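You operate a simulated robot arm through the tools that you are given. There is no shell and no other tool.

The job below is to be done with a simulated robot arm. You get a single attempt, and the scene is never put back.

TASK
Pack the grey handled tray on the top of the purple-edged table. At the end: the brown bead is in the grey handled tray; the white card from the top of the purple-edged table stands where the purple sponge stick stood; the green card from the top of the purple-edged table is in the grey handled tray; the purple sponge stick is on the white saucer; whatever was shut is shut again. Leave all else as you found it, and nothing knocked over. Set down upright: purple sponge stick.

It is judged by the outcome, as a careful person would: the job done as asked, and still so three seconds after it is handed in. It fails if anything else is knocked over, pushed out of place, dropped, spilled or broken.

THE ROBOT
A 6-joint arm with a two-finger gripper, fixed in place. Base frame: the origin is at the foot of the arm, x ahead of it, y to its left, z up; the work surface is at about z = 0. Lengths are in mm, angles in degrees, forces in N, time in s.
With the tool pointing down near the work surface it reaches from about 240 to 620 mm from the base axis. Its first joint turns from -66.0 to 66.0 degrees. Payload 1.37 kg.
Tool frame: the origin (TCP) lies between the finger pads and is the grasp point; the fingertips stand 22 mm ahead of it; z points along the fingers, y is the line along which they close. The gripper opens to 92 mm; its body begins 65 mm behind the TCP.
Orientation is that of the tool frame in the base frame, as a unit quaternion [w, x, y, z]. With the fingers straight down and closing along the base's y, the tool's x points along the base's -x, its y along +y and its z along -z.

THE INTERFACE
- The arm moves only by the tool drive_tool. Its arguments are lists of equal length, an entry for each row: "offset": the shift along the base's x, y, z in units of 150 mm (1.0 is 150 mm), a list of three; "turn": the turn, a rotation vector about the base's x, y, z in units of 45 degrees (1.0 is 45 degrees), a list of three; "grip": the opening, from 0 (shut) to 1 (fully open). In form: {"offset": [[dx, dy, dz], ...], "turn": [[rx, ry, rz], ...], "grip": [grip, ...]}. A call has 1 to 20 rows; each row is the pose to reach, as a shift and turn from the pose commanded when the call began. A call with a number of a shift or a turn outside -1 to 1 is refused whole. Rows are played at 5 a second. More than 50 mm and 8.6 degrees between two rows, or a gripper value outside its range, and nothing of the call is played. Where a pose cannot be reached the arm comes as near as it can. A force on the tool above 40 N (or 10 N above the force at the start of the call, whichever is more), or a blocked arm, ends the call early, and 0.2 s more pass. Each finger travels about 59.9 mm/s and halts on what it meets, pressing with about 26 N; the grip force reading is that of the motor and also rises with nothing between the fingers. The clock runs only during rows and for 0.2 s after the last one: add rows that repeat a pose to give the fingers time. The reply holds the time, the measured pose of the TCP, the force on the tool along the base axes, the opening and the grip force, in the units named above and with some noise, with the torque about the TCP (base axes, N m) and any sound that the robot's microphone picked up.
- Cameras (640 x 400 px; columns grow to the right, rows downward): "scene" is fixed at [32.2, -430.5, 577]; the picture's right is [0.80, -0.60, 0.00], its down [-0.38, -0.50, -0.78] and it looks along [0.47, 0.62, -0.62] (base axes); focal length 340 px, centre (320, 200). "wrist" rides on the gripper at [71, 19, -102] in the tool frame; the picture's right is [-0.26, 0.96, 0.00], its down [-0.75, -0.20, -0.62] and it looks along [-0.60, -0.16, 0.78] (tool axes); focal length 280 px, centre (320, 200). There is no depth. A picture from a camera that has moved, and an enlarged one, comes with that camera's place and axes in the base frame and with its lens.
- snapshot(camera): a new picture of that camera. It takes no simulated time.
- zoom(camera, box): a new picture of the part [left, top, right, bottom] of that camera's present view, enlarged. It takes no simulated time.
- close_job(): hands the job in; it is judged then, once.

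Nothing tells you positions but the pictures and the camera data. Unless the task says otherwise, let go and move clear before handing in.

The tools are called after "Emit:" as name(argument=value, ...) on one line, values as JSON. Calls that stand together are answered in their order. drive_tool: Moves the arm, as the interface text tells. Its arguments: {"type":"object","properties":{"offset":{"type":"array"},"turn":{"type":"array"},"grip":{"type":"array"}},"required":["offset","turn","grip"]} The other tools are called the same way: snapshot (camera) takes a picture; zoom (camera, box) takes an enlarged picture of a part of a camera's view; close_job () hands the job in.

At the start:

```text
clock: 0.0
tool_pos: [449.4, 125.3, 250.9]
tool_rot: [0.0, 0.001, 1.0, 0.0]
wrist_force: [0.1, -0.3, -0.3]
ft_torque: [-0.01, 0.0, 0.0]
opening: 91.7
gripper_force: 0.1
```

scene: 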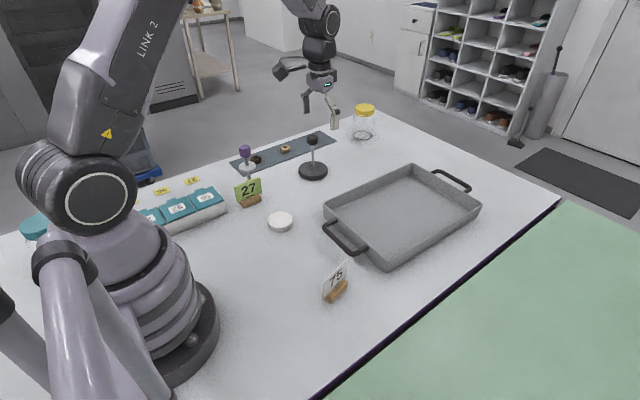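
wrist: 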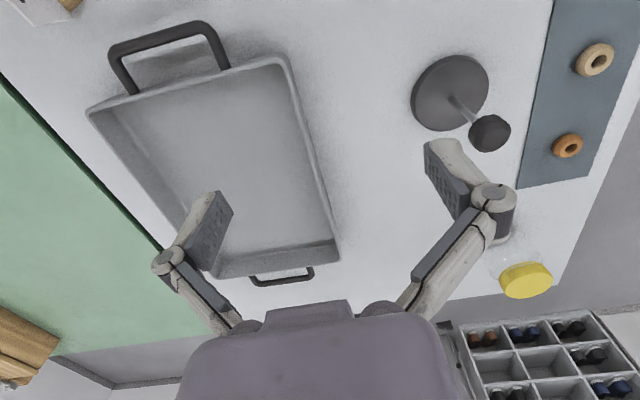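

I see the table with a grey handled tray, a green card "27", a white card "75", a white saucer, a purple item near a dark strip, rings and a box with teal lids. I'll look closer before moving.

Emit:
zoom(camera="scene", box=[220, 120, 380, 220])

Emit:
zoom(camera="scene", box=[120, 160, 300, 272])

Emit:
zoom(camera="scene", box=[280, 220, 400, 320])

Emit:
zoom(camera="wrist", box=[400, 0, 640, 200])

Emit:
zoom(camera="scene", box=[300, 80, 500, 280])

```text
4.00 times, centred on (300, 170) of scene
camera zoom: at [32.2, -430.5, 577.0], right [0.8, -0.6, 0.0], down [-0.38, -0.5, -0.78], along [0.47, 0.62, -0.62], focal length 1359 px, centre (400, 320)
```

zoom: 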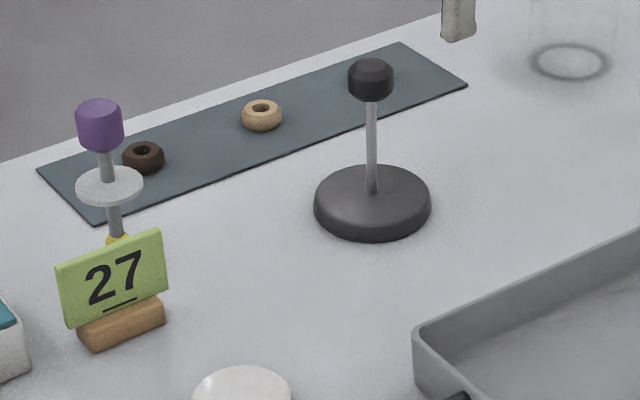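

```text
3.56 times, centred on (210, 216) of scene
camera zoom: at [32.2, -430.5, 577.0], right [0.8, -0.6, 0.0], down [-0.38, -0.5, -0.78], along [0.47, 0.62, -0.62], focal length 1208 px, centre (711, 143)
```

zoom: 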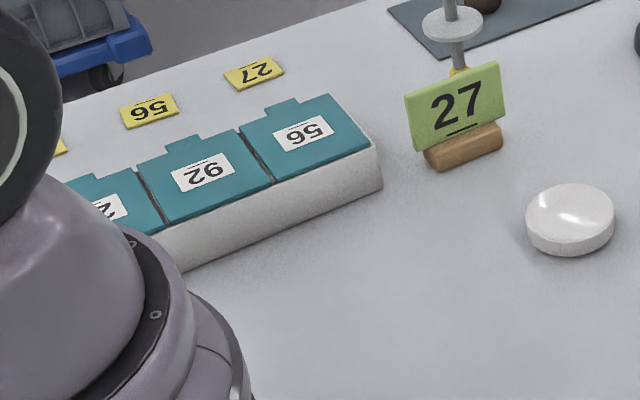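

```text
4.00 times, centred on (340, 270) of scene
camera zoom: at [32.2, -430.5, 577.0], right [0.8, -0.6, 0.0], down [-0.38, -0.5, -0.78], along [0.47, 0.62, -0.62], focal length 1359 px, centre (240, -80)
```

zoom: 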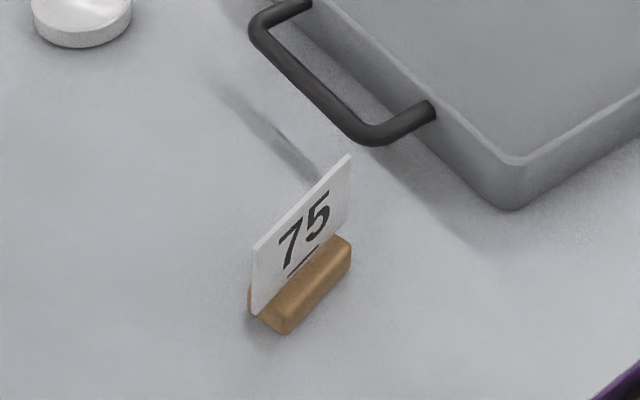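

```text
2.00 times, centred on (520, 100) of wrist
camera zoom: at [380.0, 144.4, 352.7], right [0.26, 0.96, 0.0], down [0.75, -0.2, 0.62], along [0.6, -0.16, -0.78], focal length 561 px, centre (-80, 400)
```

zoom: 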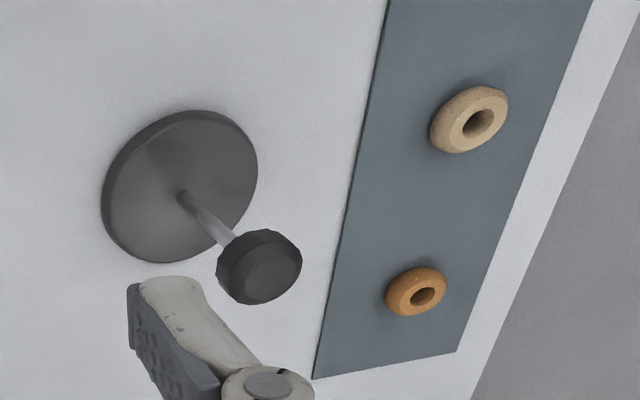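

```text
2.00 times, centred on (400, 180) of scene
camera zoom: at [32.2, -430.5, 577.0], right [0.8, -0.6, 0.0], down [-0.38, -0.5, -0.78], along [0.47, 0.62, -0.62], focal length 680 px, centre (160, 240)
```

zoom: 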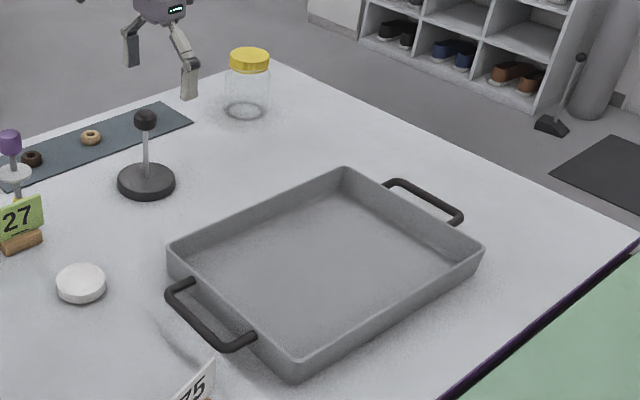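

The dark-brown bead looks to be near (423, 430), the sponge stick near (358, 352), the green card near (305, 235), the saucer near (325, 124) and the white card near (313, -113). I'll move the arm high up over the left side to see those items with the wrist camera.

Emit:
drive_tool(offset=[[-0.167, 0.167, 0], [-0.333, 0.333, 0], [-0.5, 0.5, 0], [-0.667, 0.667, 0], [-0.833, 0.833, 0], [-1, 1, 0]], turn=[[0, 0, 0.167], [0, 0, 0.333], [0, 0, 0.5], [0, 0, 0.667], [0, 0, 0.833], [0, 0, 1]], grip=[1, 1, 1, 1, 1, 1])

Emit:
snapshot(camera="wrist")

Emit:
snapshot(camera="scene")

```text
clock: 1.4
tool_pos: [297.2, 274.3, 251.1]
tool_rot: [0.001, -0.384, 0.923, 0.0]
wrist_force: [-0.4, 1.1, 0.7]
ft_torque: [0.01, 0.01, -0.01]
opening: 91.7
gripper_force: 0.0
```

```text
taken
camera wrist: at [235.2, 238.9, 353.4], right [-0.5, 0.87, 0.0], down [0.68, 0.39, 0.62], along [0.54, 0.31, -0.78], focal length 280 px, centre (320, 200)
```

wrist: 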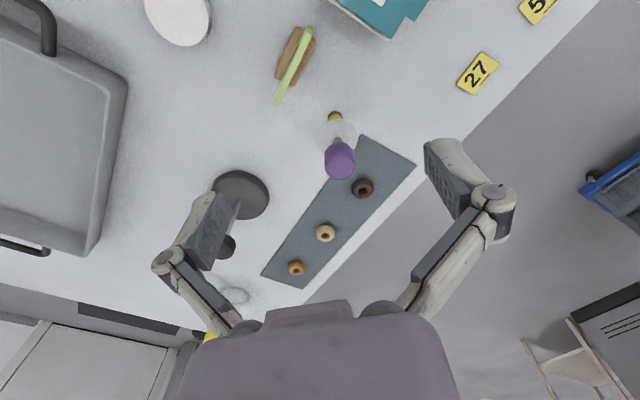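

```text
taken
```

scene: 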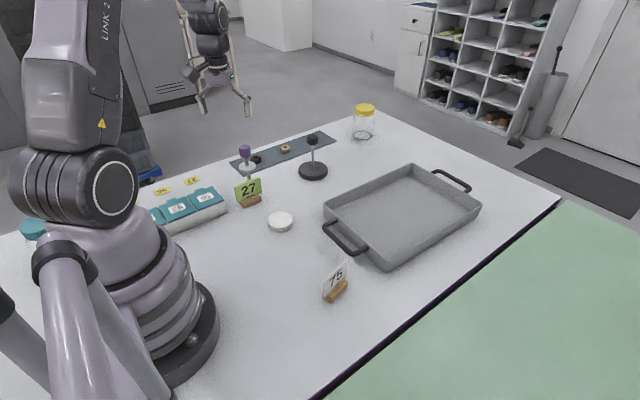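

Emit:
zoom(camera="wrist", box=[260, 90, 420, 210])

Emit:
zoom(camera="wrist", box=[130, 0, 330, 125])

Emit:
zoom(camera="wrist", box=[260, 150, 420, 290])

```text
3.33 times, centred on (340, 150) of wrist
camera zoom: at [235.2, 238.9, 353.4], right [-0.5, 0.87, 0.0], down [0.68, 0.39, 0.62], along [0.54, 0.31, -0.78], focal length 935 px, centre (253, 367)
```

zoom: 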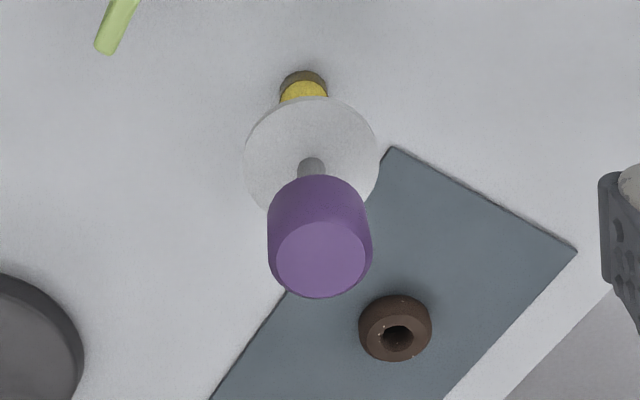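

```text
3.20 times, centred on (230, 62) of wrist
camera zoom: at [235.2, 238.9, 353.4], right [-0.5, 0.87, 0.0], down [0.68, 0.39, 0.62], along [0.54, 0.31, -0.78], focal length 897 px, centre (608, 640)
```

zoom: 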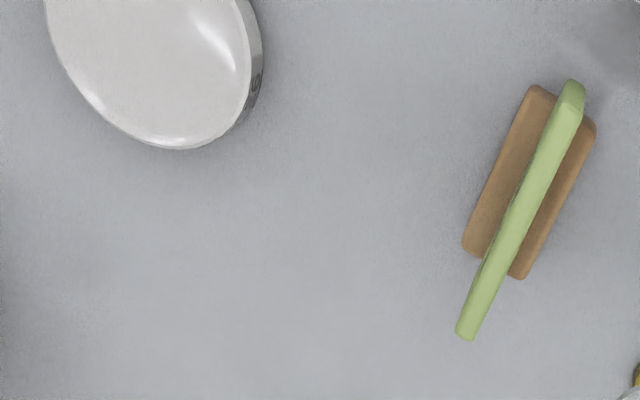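

```text
2.86 times, centred on (340, 220) of wrist
camera zoom: at [235.2, 238.9, 353.4], right [-0.5, 0.87, 0.0], down [0.68, 0.39, 0.62], along [0.54, 0.31, -0.78], focal length 801 px, centre (263, 143)
```

zoom: 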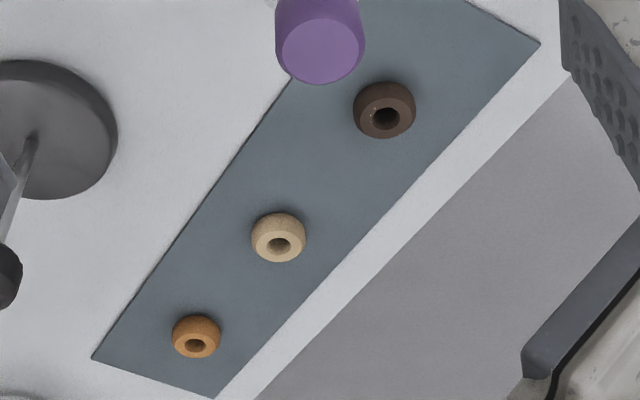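

The dark brown bead on the mat is clearly the brown one, with beige and orange beside it, and the stick stands on a small yellow foot near (348, 326). I'll go over the green card next with the fingers squared to the base axes and narrowed.

Emit:
drive_tool(offset=[[0.01, -0.03, 0], [0.02, -0.06, -0.05], [0.03, -0.09, -0.1], [0.05, -0.12, -0.2], [0.07, -0.14, -0.3], [0.09, -0.16, -0.4], [0.09, -0.16, -0.4]], turn=[[0, 0, -0.167], [0, 0, -0.333], [0, 0, -0.5], [0, 0, -0.667], [0, 0, -0.833], [0, 0, -1], [0, 0, -1]], grip=[1, 0.9, 0.8, 0.7, 0.6, 0.5, 0.45])

Emit:
snapshot(camera="wrist")

Emit:
snapshot(camera="scene")

```text
clock: 3.0
tool_pos: [313.9, 252.8, 190.7]
tool_rot: [0.0, 0.001, 1.0, -0.001]
wrist_force: [1.2, -0.3, -0.6]
ft_torque: [0.01, -0.01, 0.02]
opening: 41.6
gripper_force: 0.0
```

```text
taken
camera wrist: at [244.3, 272.1, 292.7], right [0.26, 0.96, 0.0], down [0.75, -0.21, 0.62], along [0.6, -0.16, -0.78], focal length 280 px, centre (320, 200)
```

wrist: 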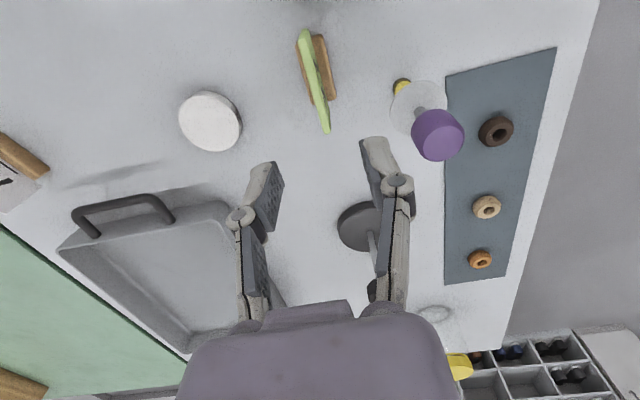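

```text
taken
```

scene: 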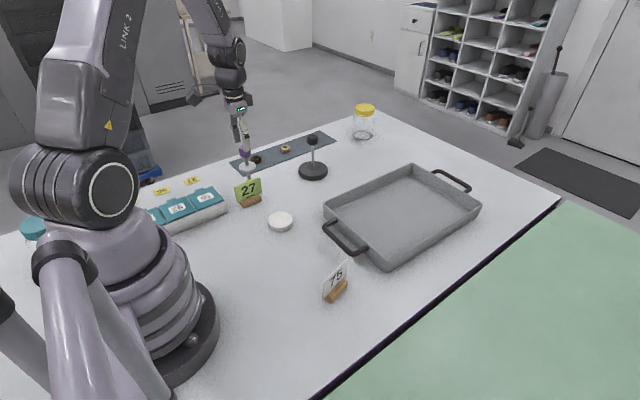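

Emit:
zoom(camera="wrist", box=[240, 0, 400, 150])

Emit:
zoom(camera="wrist", box=[160, 70, 260, 170])

Emit:
zoom(camera="wrist", box=[370, 50, 530, 190])

Emit:
zoom(camera="wrist", box=[0, 120, 240, 270])

```text
2.67 times, centred on (320, 75) of wrist
camera zoom: at [244.3, 272.1, 292.7], right [0.26, 0.96, 0.0], down [0.75, -0.21, 0.62], along [0.6, -0.16, -0.78], focal length 748 px, centre (320, 533)
```

zoom: 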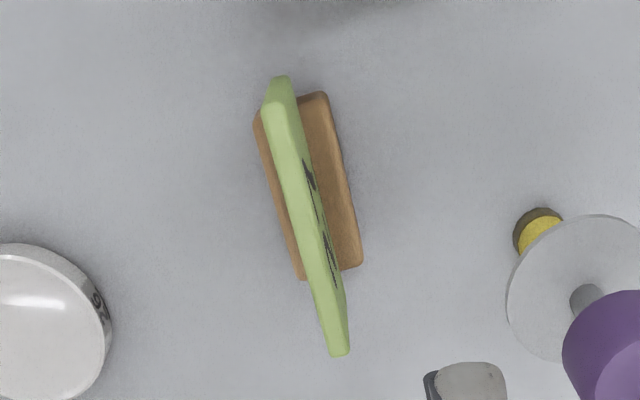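

```text
4.00 times, centred on (210, 120) of wrist
camera zoom: at [244.3, 272.1, 292.7], right [0.26, 0.96, 0.0], down [0.75, -0.21, 0.62], along [0.6, -0.16, -0.78], focal length 1122 px, centre (760, 520)
```

zoom: 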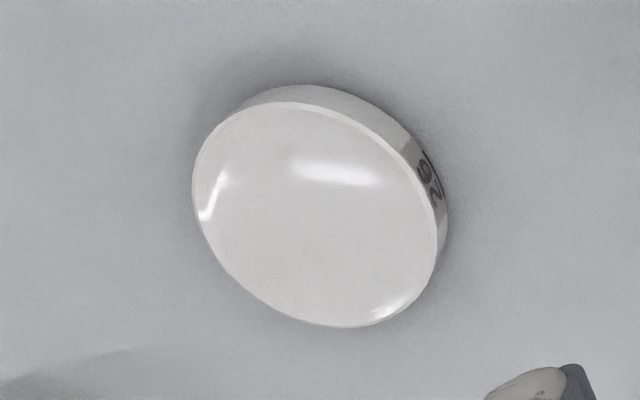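

```text
2.86 times, centred on (450, 120) of wrist
camera zoom: at [244.3, 272.1, 292.7], right [0.26, 0.96, 0.0], down [0.75, -0.21, 0.62], along [0.6, -0.16, -0.78], focal length 801 px, centre (-51, 429)
```

zoom: 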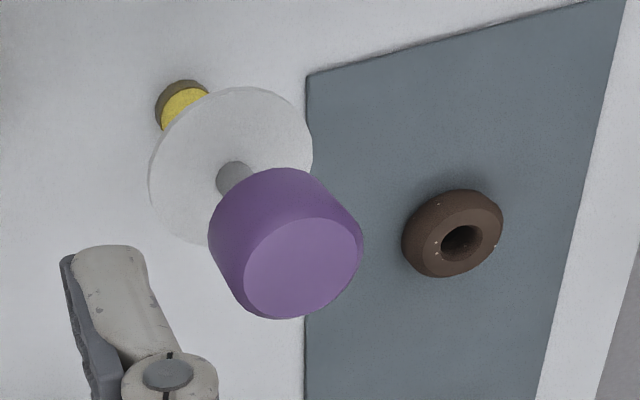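

```text
2.67 times, centred on (120, 195) of wrist
camera zoom: at [244.3, 272.1, 292.7], right [0.26, 0.96, 0.0], down [0.75, -0.21, 0.62], along [0.6, -0.16, -0.78], focal length 748 px, centre (853, 213)
```

zoom: 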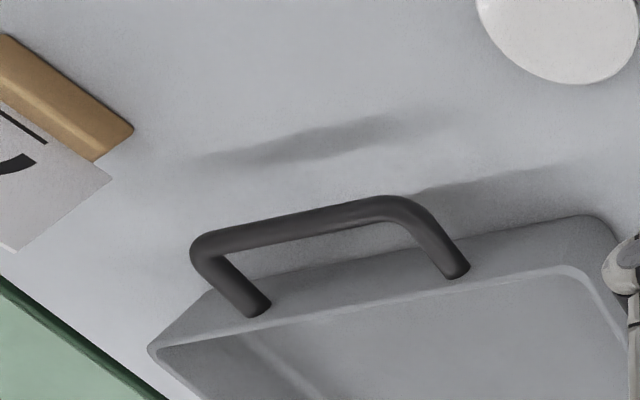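

The green card's plate runs along x, centred near (310, 250) with its top at about z = 70. I'll lower the narrowed fingers around the plate, with the tips just above its wooden foot.

Emit:
drive_tool(offset=[[-0.02, -0.016, -0.1], [-0.02, -0.016, -0.25], [-0.02, -0.016, -0.4], [-0.02, -0.016, -0.52]], turn=[[0, 0, 0], [0, 0, 0], [0, 0, 0], [0, 0, 0]], grip=[0.45, 0.45, 0.45, 0.45])

Emit:
snapshot(camera="wrist")

Emit:
zoom(camera="scene", box=[200, 110, 320, 230])

```text
clock: 4.0
tool_pos: [310.6, 251.2, 111.5]
tool_rot: [0.0, 0.0, 1.0, -0.001]
wrist_force: [0.0, 0.1, 0.4]
ft_torque: [-0.02, 0.01, 0.0]
opening: 41.1
gripper_force: 0.1
```

```text
taken
camera wrist: at [241.5, 269.9, 213.6], right [0.26, 0.96, 0.0], down [0.75, -0.2, 0.63], along [0.6, -0.16, -0.78], focal length 280 px, centre (320, 200)
```

wrist: 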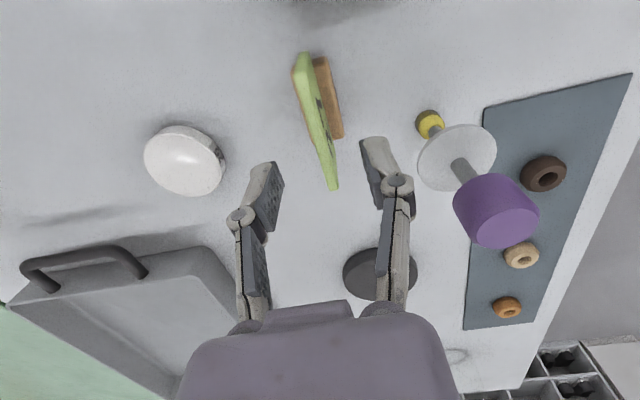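

```text
3.33 times, centred on (260, 170) of scene
camera zoom: at [32.2, -430.5, 577.0], right [0.8, -0.6, 0.0], down [-0.38, -0.5, -0.78], along [0.47, 0.62, -0.62], focal length 1132 px, centre (520, 300)
```

zoom: 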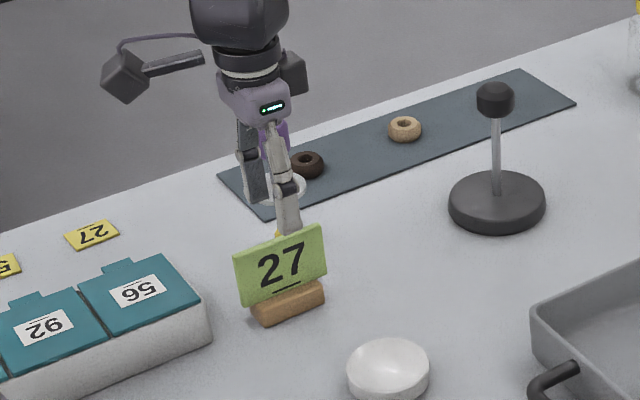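

The fingers straddle the card plate evenly. I'll go down to about z = 48 and close on it.

Emit:
drive_tool(offset=[[0, 0, -0.1], [0, 0, -0.2], [0, 0, -0.3], [0, 0, -0.38], [0, 0, -0.42], [0, 0, -0.42], [0, 0, -0.42], [0, 0, -0.42], [0, 0, -0.42], [0, 0, -0.42]], turn=[[0, 0, 0], [0, 0, 0], [0, 0, 0], [0, 0, 0], [0, 0, 0], [0, 0, 0], [0, 0, 0], [0, 0, 0], [0, 0, 0], [0, 0, 0]], grip=[0.45, 0.45, 0.45, 0.45, 0.45, 0.3, 0.15, 0.0, 0.0, 0.0])

Emit:
snapshot(camera="wrist")

Emit:
zoom(camera="scene", box=[200, 110, 320, 230])

```text
clock: 6.2
tool_pos: [311.4, 248.4, 49.0]
tool_rot: [0.0, -0.001, 1.0, 0.0]
wrist_force: [0.3, 0.7, -0.2]
ft_torque: [0.01, 0.01, 0.01]
opening: 5.9
gripper_force: 26.2
```

```text
taken
camera wrist: at [241.3, 268.0, 150.6], right [0.26, 0.96, 0.0], down [0.75, -0.2, 0.62], along [0.6, -0.16, -0.78], focal length 280 px, centre (320, 200)
```

wrist: 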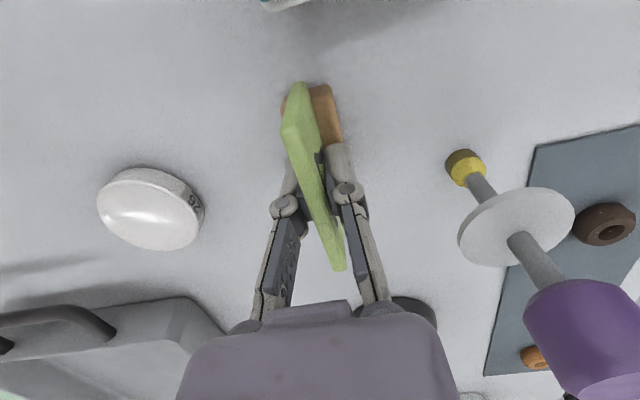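

```text
3.33 times, centred on (260, 170) of scene
camera zoom: at [32.2, -430.5, 577.0], right [0.8, -0.6, 0.0], down [-0.38, -0.5, -0.78], along [0.47, 0.62, -0.62], focal length 1132 px, centre (520, 300)
```

zoom: 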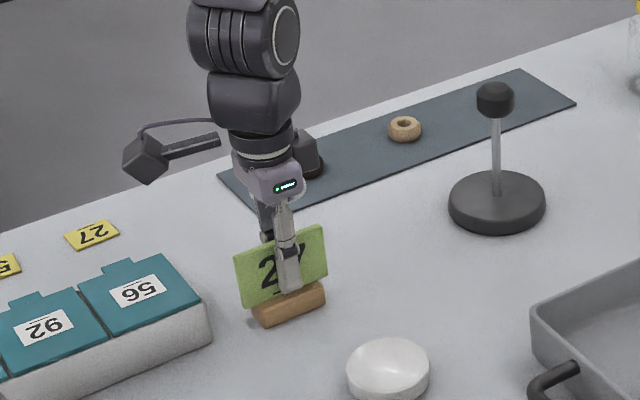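

The card is gripped (opening 5.9 mm). I'll lift it straight up, then carry it at height to the near half of the tray.

Emit:
drive_tool(offset=[[0, 0, 0.05], [0, 0, 0.2], [0, 0, 0.4], [0, 0, 0.6], [0, 0, 0.8], [0, 0, 1], [0.17, -0.17, 1], [0.34, -0.34, 1], [0.51, -0.51, 1], [0.68, -0.68, 1], [0.85, -0.85, 1], [1, -1, 1]], turn=[[0, 0, 0], [0, 0, 0], [0, 0, 0], [0, 0, 0], [0, 0, 0], [0, 0, 0], [0, 0, 0], [0, 0, 0], [0, 0, 0], [0, 0, 0], [0, 0, 0], [0, 0, 0]], grip=[0, 0, 0, 0, 0, 0, 0, 0, 0, 0, 0, 0])

Emit:
snapshot(camera="wrist")

Emit:
snapshot(camera="scene")

```text
clock: 8.8
tool_pos: [461.0, 98.3, 199.3]
tool_rot: [0.0, 0.0, 1.0, 0.0]
wrist_force: [0.1, -0.4, -0.9]
ft_torque: [-0.02, 0.02, 0.02]
opening: 6.0
gripper_force: 25.6
```

```text
taken
camera wrist: at [392.0, 118.3, 300.9], right [0.26, 0.97, 0.0], down [0.75, -0.2, 0.62], along [0.6, -0.16, -0.78], focal length 280 px, centre (320, 200)
```

wrist: 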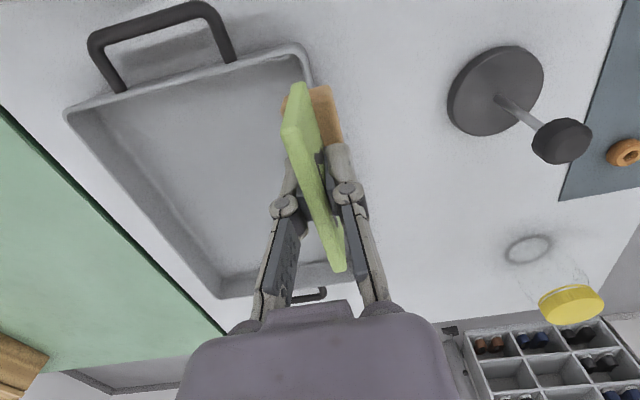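

```text
taken
```

scene: 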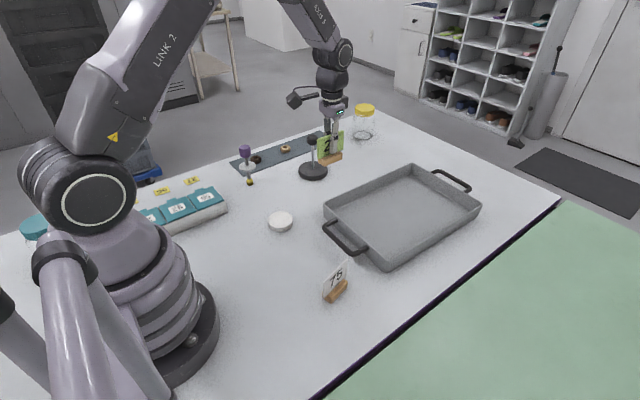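

I'm holding the card above the space just beside the tray. I'll move it over the near part of the tray floor and start lowering it.

Emit:
drive_tool(offset=[[0.1, -0.15, 0], [0.2, -0.3, 0], [0.3, -0.45, 0], [0.36, -0.52, 0], [0.36, -0.52, -0.15], [0.36, -0.52, -0.3], [0.36, -0.52, -0.45], [0.36, -0.52, -0.6], [0.36, -0.52, -0.75], [0.36, -0.52, -0.85], [0.36, -0.52, -0.9]], turn=[[0, 0, 0], [0, 0, 0], [0, 0, 0], [0, 0, 0], [0, 0, 0], [0, 0, 0], [0, 0, 0], [0, 0, 0], [0, 0, 0], [0, 0, 0], [0, 0, 0]], grip=[0, 0, 0, 0, 0, 0, 0, 0, 0, 0, 0])

Emit:
zoom(camera="scene", box=[300, 100, 500, 280])

Emit:
snapshot(camera="wrist")

```text
clock: 11.2
tool_pos: [513.1, 19.1, 64.8]
tool_rot: [0.0, 0.0, 1.0, 0.0]
wrist_force: [0.7, 0.2, -0.2]
ft_torque: [0.02, 0.0, -0.01]
opening: 6.0
gripper_force: 26.4
```

```text
2.22 times, centred on (400, 190) of scene
camera zoom: at [32.2, -430.5, 577.0], right [0.8, -0.6, 0.0], down [-0.38, -0.5, -0.78], along [0.47, 0.62, -0.62], focal length 755 px, centre (142, 222)
```

zoom: 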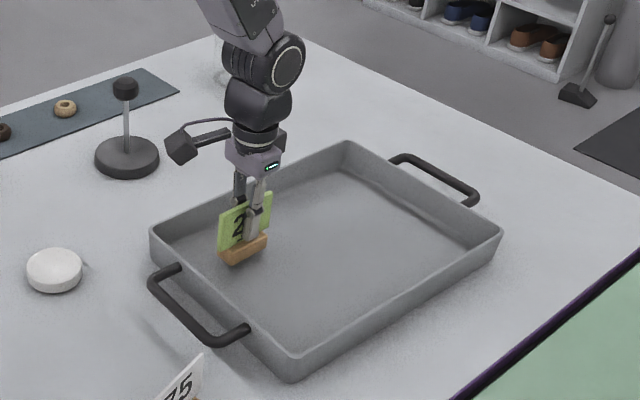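

```text
taken
camera wrist: at [443.6, 39.1, 166.7], right [0.26, 0.96, 0.0], down [0.75, -0.2, 0.62], along [0.6, -0.16, -0.78], focal length 280 px, centre (320, 200)
```

wrist: 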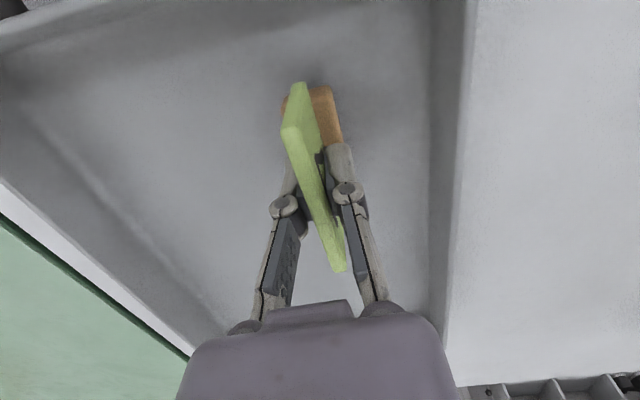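

The card is inside the tray a little above the floor. I'll creep down and watch the force.

Emit:
drive_tool(offset=[[0, 0, -0.01], [0, 0, -0.02], [0, 0, -0.03], [0, 0, -0.04], [0, 0, -0.05]], turn=[[0, 0, 0], [0, 0, 0], [0, 0, 0], [0, 0, 0], [0, 0, 0]], grip=[0, 0, 0, 0, 0])

Emit:
drive_tool(offset=[[0, 0, -0.01], [0, 0, -0.015]], turn=[[0, 0, 0], [0, 0, 0]], grip=[0, 0])

```text
clock: 12.4
tool_pos: [513.2, 20.0, 58.8]
tool_rot: [-0.001, 0.0, 1.0, 0.001]
wrist_force: [0.6, -0.3, -0.5]
ft_torque: [-0.02, 0.01, -0.02]
opening: 5.8
gripper_force: 25.7
```

```text
clock: 13.0
tool_pos: [514.0, 20.7, 55.6]
tool_rot: [0.0, 0.0, 1.0, 0.0]
wrist_force: [0.2, -0.6, 0.4]
ft_torque: [-0.01, 0.0, 0.01]
opening: 5.9
gripper_force: 26.0
```

Emit:
drive_tool(offset=[[0, 0, -0.005], [0, 0, -0.01]], turn=[[0, 0, 0], [0, 0, 0]], grip=[0, 0])

Emit:
drive_tool(offset=[[0, 0, -0.005], [0, 0, -0.01]], turn=[[0, 0, 0], [0, 0, 0]], grip=[0, 0])

```text
clock: 13.6
tool_pos: [513.2, 21.0, 55.0]
tool_rot: [0.001, 0.001, 1.0, 0.0]
wrist_force: [-2.0, -4.8, 14.0]
ft_torque: [-0.11, 0.23, -0.01]
opening: 5.9
gripper_force: 25.8
```

```text
clock: 14.2
tool_pos: [512.9, 20.1, 53.4]
tool_rot: [0.001, 0.0, 1.0, 0.0]
wrist_force: [-2.0, 1.8, 23.9]
ft_torque: [0.05, 0.03, 0.03]
opening: 5.8
gripper_force: 25.5
```

The card has touched the tray floor. I'll ease the pressure, open the fingers and rise.

Emit:
drive_tool(offset=[[0, 0, 0.01], [0, 0, 0.013]], turn=[[0, 0, 0], [0, 0, 0]], grip=[0, 0])

Emit:
drive_tool(offset=[[0, 0, 0], [0, 0, 0], [0, 0, 0], [0, 0, 0]], turn=[[0, 0, 0], [0, 0, 0], [0, 0, 0], [0, 0, 0]], grip=[0.1, 0.2, 0.35, 0.35])

Emit:
snapshot(camera="wrist")

```text
clock: 14.8
tool_pos: [513.7, 20.0, 53.4]
tool_rot: [0.0, 0.0, 1.0, 0.0]
wrist_force: [2.5, -0.4, 7.4]
ft_torque: [-0.08, -0.36, -0.02]
opening: 6.1
gripper_force: 25.7
```

```text
clock: 15.8
tool_pos: [514.4, 20.4, 52.9]
tool_rot: [0.0, 0.0, 1.0, 0.0]
wrist_force: [0.2, -0.3, 0.7]
ft_torque: [-0.02, 0.0, 0.0]
opening: 32.4
gripper_force: 0.1
```

```text
taken
camera wrist: at [444.5, 40.4, 155.4], right [0.26, 0.96, 0.0], down [0.75, -0.2, 0.62], along [0.6, -0.16, -0.78], focal length 280 px, centre (320, 200)
```

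wrist: 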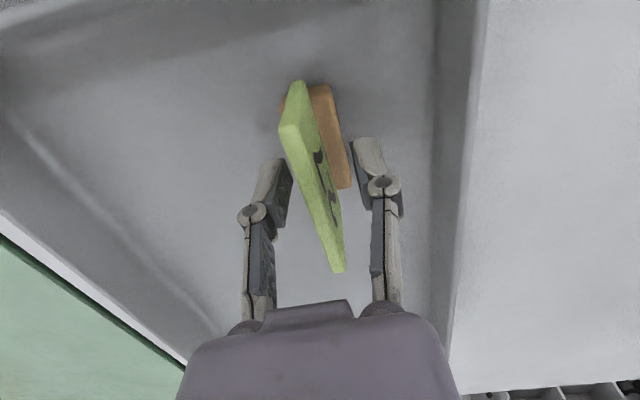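

The green card now stands freely in the tray. I'll rise clear and hover over the saucer to measure where it is before moving the stick.

Emit:
drive_tool(offset=[[0, 0, 0.1], [0, 0, 0.3], [0, 0, 0.55], [0, 0, 0.8], [0, 0, 1], [-0.25, 0.18, 1], [-0.5, 0.36, 1], [-0.75, 0.54, 1], [-1, 0.72, 1]], turn=[[0, 0, 0], [0, 0, 0], [0, 0, 0], [0, 0, 0], [0, 0, 0], [0, 0, 0], [0, 0, 0], [0, 0, 0], [0, 0, 0]], grip=[0.35, 0.35, 0.35, 0.35, 0.35, 0.35, 0.35, 0.35, 0.35])

Emit:
drive_tool(offset=[[-0.1, 0, -0.1], [-0.23, 0, -0.25], [-0.23, 0, -0.35]], turn=[[0, 0, 0], [0, 0, 0], [0, 0, 0]], grip=[0.45, 0.55, 0.65])

Emit:
snapshot(camera="wrist")

Emit:
snapshot(camera="scene")

```text
clock: 17.8
tool_pos: [365.6, 128.9, 205.8]
tool_rot: [0.0, 0.0, 1.0, 0.001]
wrist_force: [0.3, 0.2, 0.3]
ft_torque: [0.02, 0.0, 0.0]
opening: 32.4
gripper_force: 0.0
```

```text
clock: 18.6
tool_pos: [330.1, 127.0, 151.6]
tool_rot: [0.0, 0.0, 1.0, -0.001]
wrist_force: [-0.5, -0.4, 0.6]
ft_torque: [0.02, 0.0, 0.02]
opening: 59.7
gripper_force: 0.0
```

```text
taken
camera wrist: at [260.8, 147.6, 253.1], right [0.26, 0.96, 0.0], down [0.75, -0.2, 0.62], along [0.6, -0.16, -0.78], focal length 280 px, centre (320, 200)
```

wrist: 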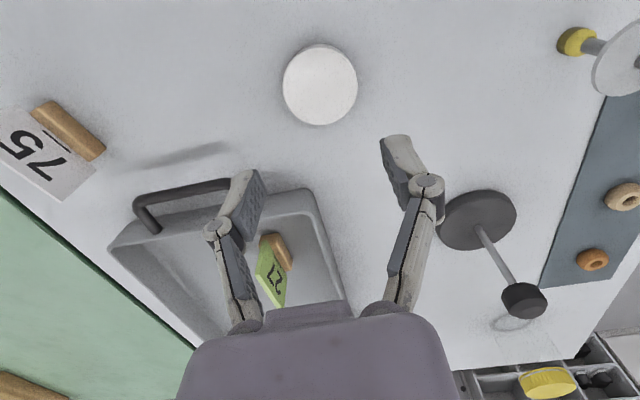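

```text
taken
```

scene: 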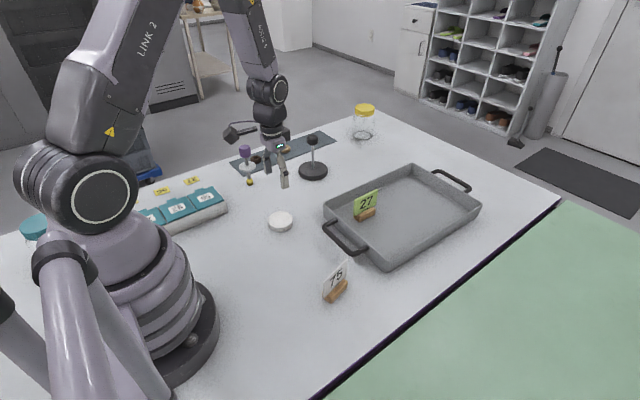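

Emit:
zoom(camera="wrist", box=[270, 30, 370, 140])

Emit:
zoom(camera="scene", box=[255, 195, 305, 245])

Emit:
zoom(camera="wrist", box=[540, 0, 640, 100])

Emit:
zoom(camera="scene", box=[220, 135, 280, 195])

```text
3.64 times, centred on (320, 85) of wrist
camera zoom: at [260.8, 147.6, 253.1], right [0.26, 0.96, 0.0], down [0.75, -0.2, 0.62], along [0.6, -0.16, -0.78], focal length 1020 px, centre (320, 618)
```

zoom: 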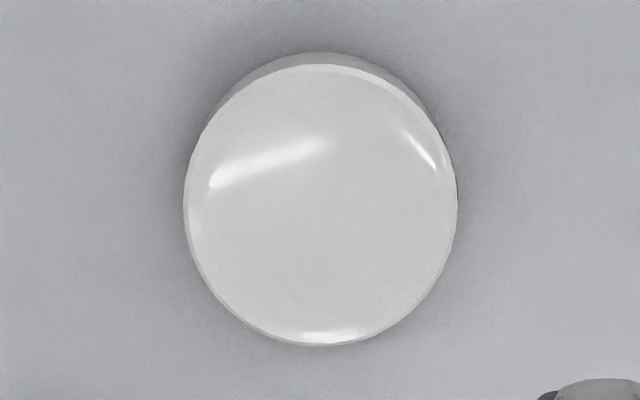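

```text
8.00 times, centred on (280, 220) of scene
camera zoom: at [32.2, -430.5, 577.0], right [0.8, -0.6, 0.0], down [-0.38, -0.5, -0.78], along [0.47, 0.62, -0.62], focal length 2718 px, centre (640, 40)
```

zoom: 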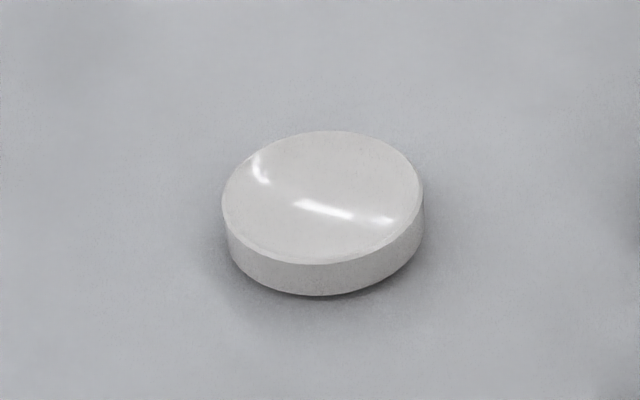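

```text
4.00 times, centred on (590, 50) of wrist
camera zoom: at [260.8, 147.6, 253.1], right [0.26, 0.96, 0.0], down [0.75, -0.2, 0.62], along [0.6, -0.16, -0.78], focal length 1122 px, centre (-760, 800)
```

zoom: 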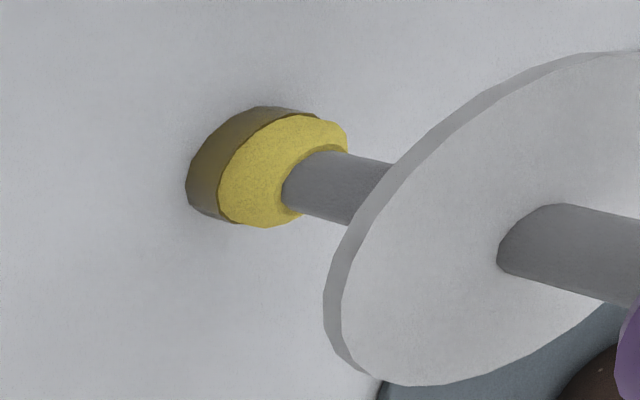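

```text
6.67 times, centred on (250, 165) of scene
camera zoom: at [32.2, -430.5, 577.0], right [0.8, -0.6, 0.0], down [-0.38, -0.5, -0.78], along [0.47, 0.62, -0.62], focal length 2265 px, centre (787, 433)
```

zoom: 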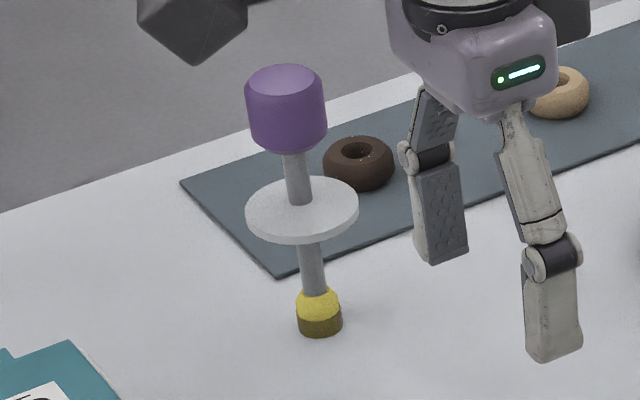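

The saucer centre is near (329.5, 128) with its top about 12 mm high, and the stick's foot is near (349, 327) with the purple head at z ≈ 95–126. I'll now go above the stick with the fingers open about 60 mm.

Emit:
drive_tool(offset=[[0, 0, 0.15], [0, 0.1, 0.3], [0, 0.35, 0.3], [0, 0.6, 0.3], [0.05, 0.8, 0.3], [0.1, 1, 0.3]], turn=[[0, 0, 0], [0, 0, 0], [0, 0, 0], [0, 0, 0], [0, 0, 0], [0, 0, 0]], grip=[0.65, 0.65, 0.65, 0.65, 0.65, 0.65])

Emit:
drive_tool(offset=[[0.02, 0.15, 0], [0.027, 0.333, 0], [0.027, 0.333, 0]], turn=[[0, 0, 0], [0, 0, 0], [0, 0, 0]], grip=[0.65, 0.65, 0.65])

Emit:
snapshot(camera="wrist")

Emit:
zoom(camera="scene", box=[190, 80, 310, 200])

```text
clock: 20.0
tool_pos: [345.4, 278.8, 196.5]
tool_rot: [0.0, 0.001, 1.0, 0.0]
wrist_force: [1.0, -0.4, -0.3]
ft_torque: [0.0, -0.02, 0.0]
opening: 60.0
gripper_force: 0.0
```

```text
clock: 20.8
tool_pos: [349.7, 330.8, 196.5]
tool_rot: [0.0, 0.0, 1.0, 0.0]
wrist_force: [0.7, -0.2, -0.2]
ft_torque: [0.0, -0.04, 0.06]
opening: 59.7
gripper_force: 0.1
```

```text
taken
camera wrist: at [280.8, 350.3, 298.2], right [0.26, 0.96, 0.0], down [0.75, -0.21, 0.62], along [0.6, -0.16, -0.78], focal length 280 px, centre (320, 200)
```

wrist: 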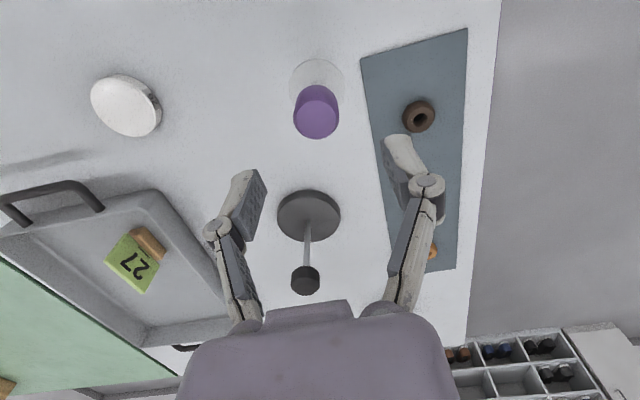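

```text
3.33 times, centred on (250, 140) of scene
camera zoom: at [32.2, -430.5, 577.0], right [0.8, -0.6, 0.0], down [-0.38, -0.5, -0.78], along [0.47, 0.62, -0.62], focal length 1132 px, centre (553, 400)
```

zoom: 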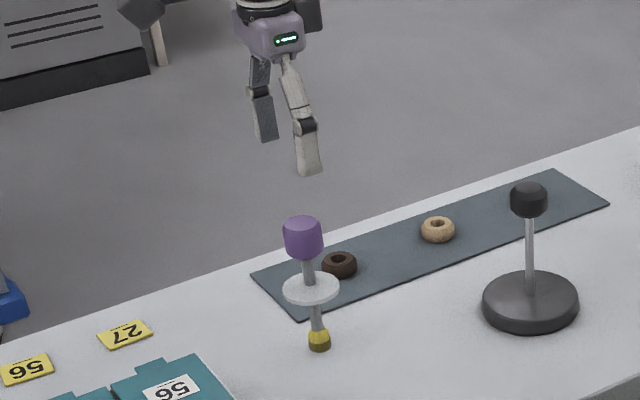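

Emit:
zoom(camera="wrist", box=[270, 50, 370, 150])

Emit:
zoom(camera="wrist", box=[390, 90, 450, 150])

```text
4.00 times, centred on (320, 100) of wrist
camera zoom: at [280.8, 350.3, 298.2], right [0.26, 0.96, 0.0], down [0.75, -0.21, 0.62], along [0.6, -0.16, -0.78], focal length 1122 px, centre (320, 600)
```

zoom: 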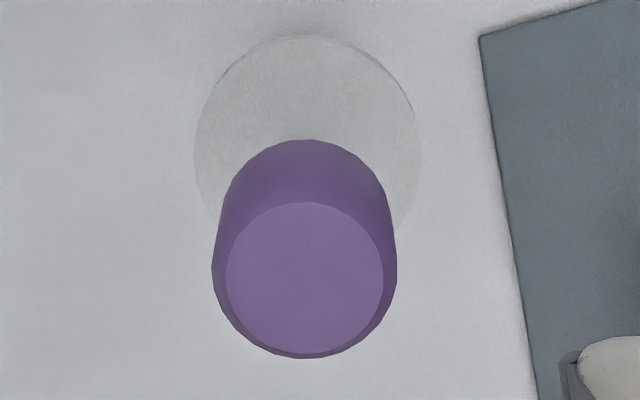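

```text
6.67 times, centred on (420, 120) of wrist
camera zoom: at [280.8, 350.3, 298.2], right [0.26, 0.96, 0.0], down [0.75, -0.21, 0.62], along [0.6, -0.16, -0.78], focal length 1869 px, centre (-347, 733)
```

zoom: 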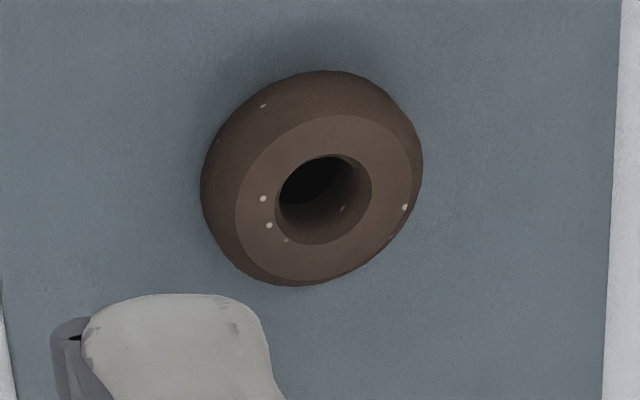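

The head's axis is about 3 mm off my tool axis, so I'll shift to roughly (348, 328) and descend to just above mid-head, then check alignment.

Emit:
drive_tool(offset=[[-0.01, -0.019, -0.05], [-0.01, -0.019, -0.2], [-0.01, -0.019, -0.32], [-0.01, -0.019, -0.38], [-0.01, -0.019, -0.38]], turn=[[0, 0, 0], [0, 0, 0], [0, 0, 0], [0, 0, 0], [0, 0, 0]], grip=[0.65, 0.65, 0.65, 0.65, 0.65])

Emit:
snapshot(camera="wrist")

Emit:
zoom(camera="scene", box=[200, 100, 300, 200])

```text
clock: 22.0
tool_pos: [346.4, 325.9, 141.0]
tool_rot: [-0.001, -0.001, 1.0, 0.0]
wrist_force: [-0.7, -0.1, -1.0]
ft_torque: [-0.03, 0.0, 0.01]
opening: 59.8
gripper_force: 0.0
```

```text
taken
camera wrist: at [277.4, 345.9, 242.7], right [0.26, 0.96, 0.0], down [0.75, -0.21, 0.63], along [0.6, -0.16, -0.78], focal length 280 px, centre (320, 200)
```

wrist: 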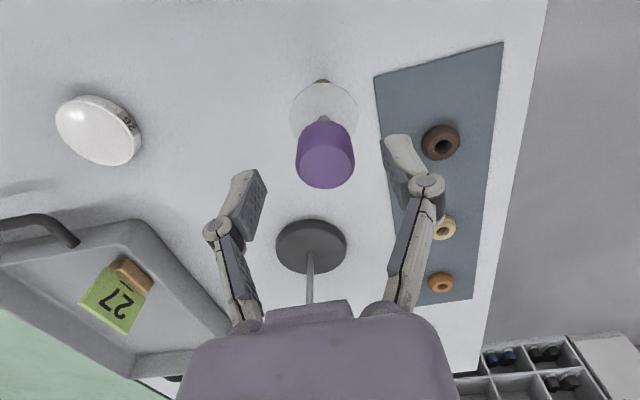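

```text
4.00 times, centred on (250, 150) of scene
camera zoom: at [32.2, -430.5, 577.0], right [0.8, -0.6, 0.0], down [-0.38, -0.5, -0.78], along [0.47, 0.62, -0.62], focal length 1359 px, centre (600, 400)
```

zoom: 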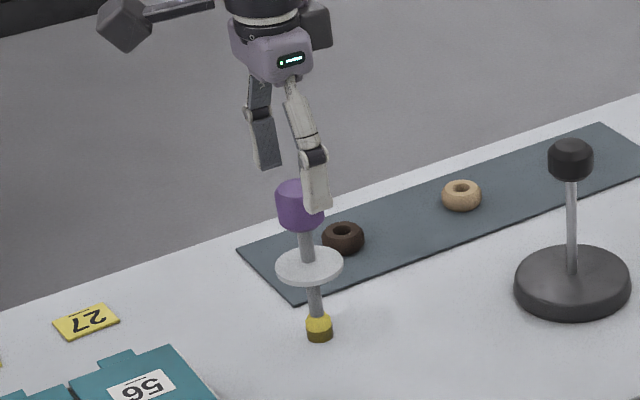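

Let me zoom in to check how the head sits between the fingers.

Emit:
zoom(camera="wrist", box=[230, 70, 430, 250])

Emit:
zoom(camera="scene", box=[245, 110, 295, 160])

```text
2.22 times, centred on (330, 160) of wrist
camera zoom: at [277.4, 345.9, 242.7], right [0.26, 0.96, 0.0], down [0.75, -0.21, 0.63], along [0.6, -0.16, -0.78], focal length 623 px, centre (298, 289)
```

zoom: 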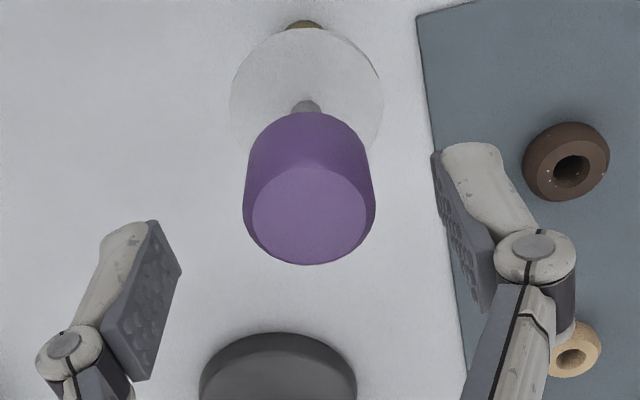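

```text
8.00 times, centred on (270, 135) of scene
camera zoom: at [32.2, -430.5, 577.0], right [0.8, -0.6, 0.0], down [-0.38, -0.5, -0.78], along [0.47, 0.62, -0.62], focal length 2718 px, centre (720, 720)
```

zoom: 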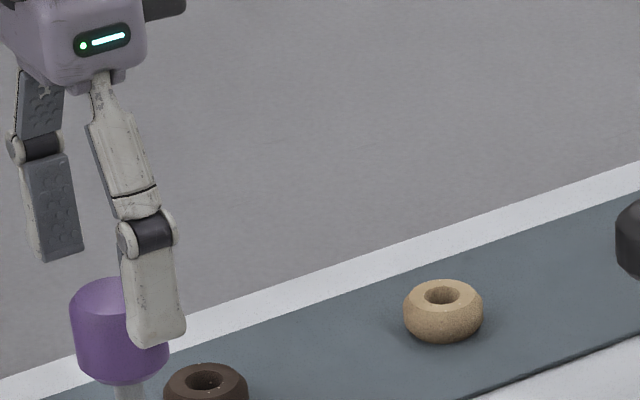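

The head sits about 3 mm toward +y of the finger midline. I'll correct that, descend to mid-head and close gently in stages.

Emit:
drive_tool(offset=[[0.01, 0.021, 0], [0.01, 0.021, -0.06], [0.01, 0.021, -0.12], [0.01, 0.021, -0.18], [0.01, 0.021, -0.19], [0.01, 0.021, -0.19]], turn=[[0, 0, 0], [0, 0, 0], [0, 0, 0], [0, 0, 0], [0, 0, 0], [0, 0, 0]], grip=[0.65, 0.65, 0.65, 0.65, 0.65, 0.5])

Emit:
zoom(camera="wrist", box=[220, 90, 420, 270])

Emit:
zoom(camera="scene", box=[210, 110, 300, 200])

```text
clock: 23.4
tool_pos: [347.2, 327.2, 110.1]
tool_rot: [0.001, 0.0, 1.0, 0.0]
wrist_force: [-0.4, -0.2, 1.1]
ft_torque: [-0.02, -0.02, -0.01]
opening: 46.0
gripper_force: 0.1
```

```text
2.22 times, centred on (320, 180) of wrist
camera zoom: at [278.3, 347.3, 213.3], right [0.26, 0.96, 0.0], down [0.75, -0.2, 0.62], along [0.6, -0.16, -0.78], focal length 623 px, centre (320, 244)
```

zoom: 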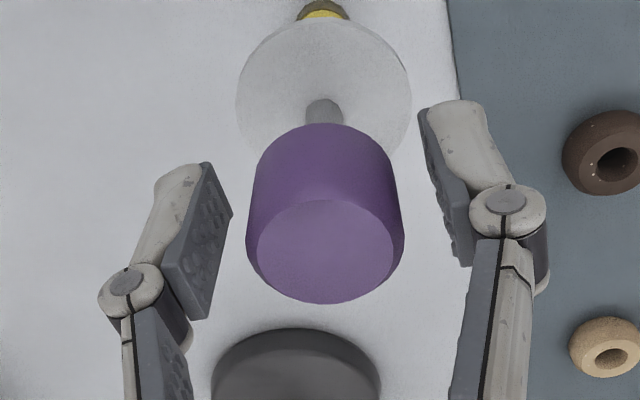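

```text
4.44 times, centred on (255, 155) of scene
camera zoom: at [32.2, -430.5, 577.0], right [0.8, -0.6, 0.0], down [-0.38, -0.5, -0.78], along [0.47, 0.62, -0.62], focal length 1510 px, centre (609, 400)
```

zoom: 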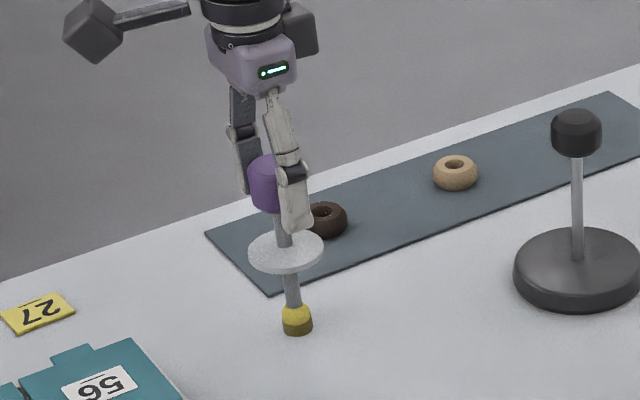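

The head is now within about 1–2 mm of the midline. I'll nudge +1.2 mm in y and close onto it.

Emit:
drive_tool(offset=[[0, 0.008, 0], [0, 0.008, 0], [0, 0.008, 0], [0, 0.008, 0], [0, 0.008, 0]], turn=[[0, 0, 0], [0, 0, 0], [0, 0, 0], [0, 0, 0], [0, 0, 0]], grip=[0.5, 0.42, 0.36, 0.3, 0.2])

Emit:
zoom(camera="wrist", box=[220, 90, 420, 270])

Emit:
zoom(camera="scene", box=[210, 110, 300, 200])

```text
clock: 24.6
tool_pos: [347.2, 329.2, 111.1]
tool_rot: [0.0, 0.0, 1.0, 0.0]
wrist_force: [0.2, -0.8, 1.9]
ft_torque: [0.0, 0.06, 0.04]
opening: 29.1
gripper_force: 26.0
```

```text
2.22 times, centred on (320, 180) of wrist
camera zoom: at [278.1, 348.0, 212.8], right [0.26, 0.96, 0.0], down [0.75, -0.2, 0.62], along [0.6, -0.16, -0.78], focal length 623 px, centre (320, 244)
```

zoom: 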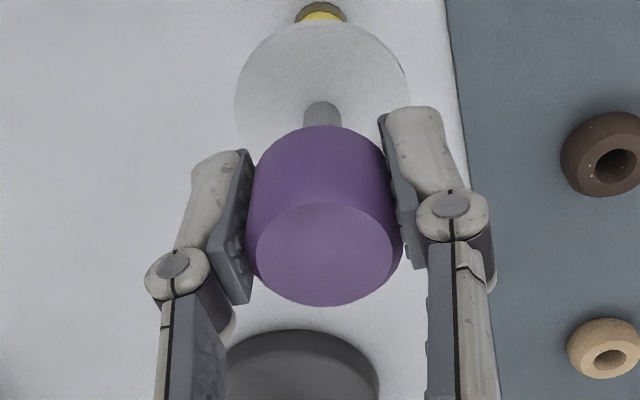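

```text
4.44 times, centred on (255, 155) of scene
camera zoom: at [32.2, -430.5, 577.0], right [0.8, -0.6, 0.0], down [-0.38, -0.5, -0.78], along [0.47, 0.62, -0.62], focal length 1510 px, centre (609, 400)
```

zoom: 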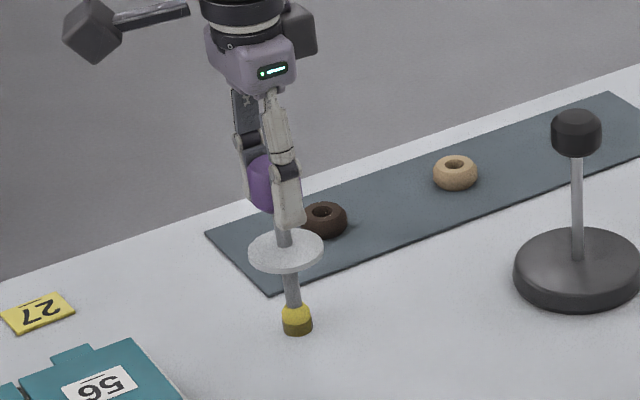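

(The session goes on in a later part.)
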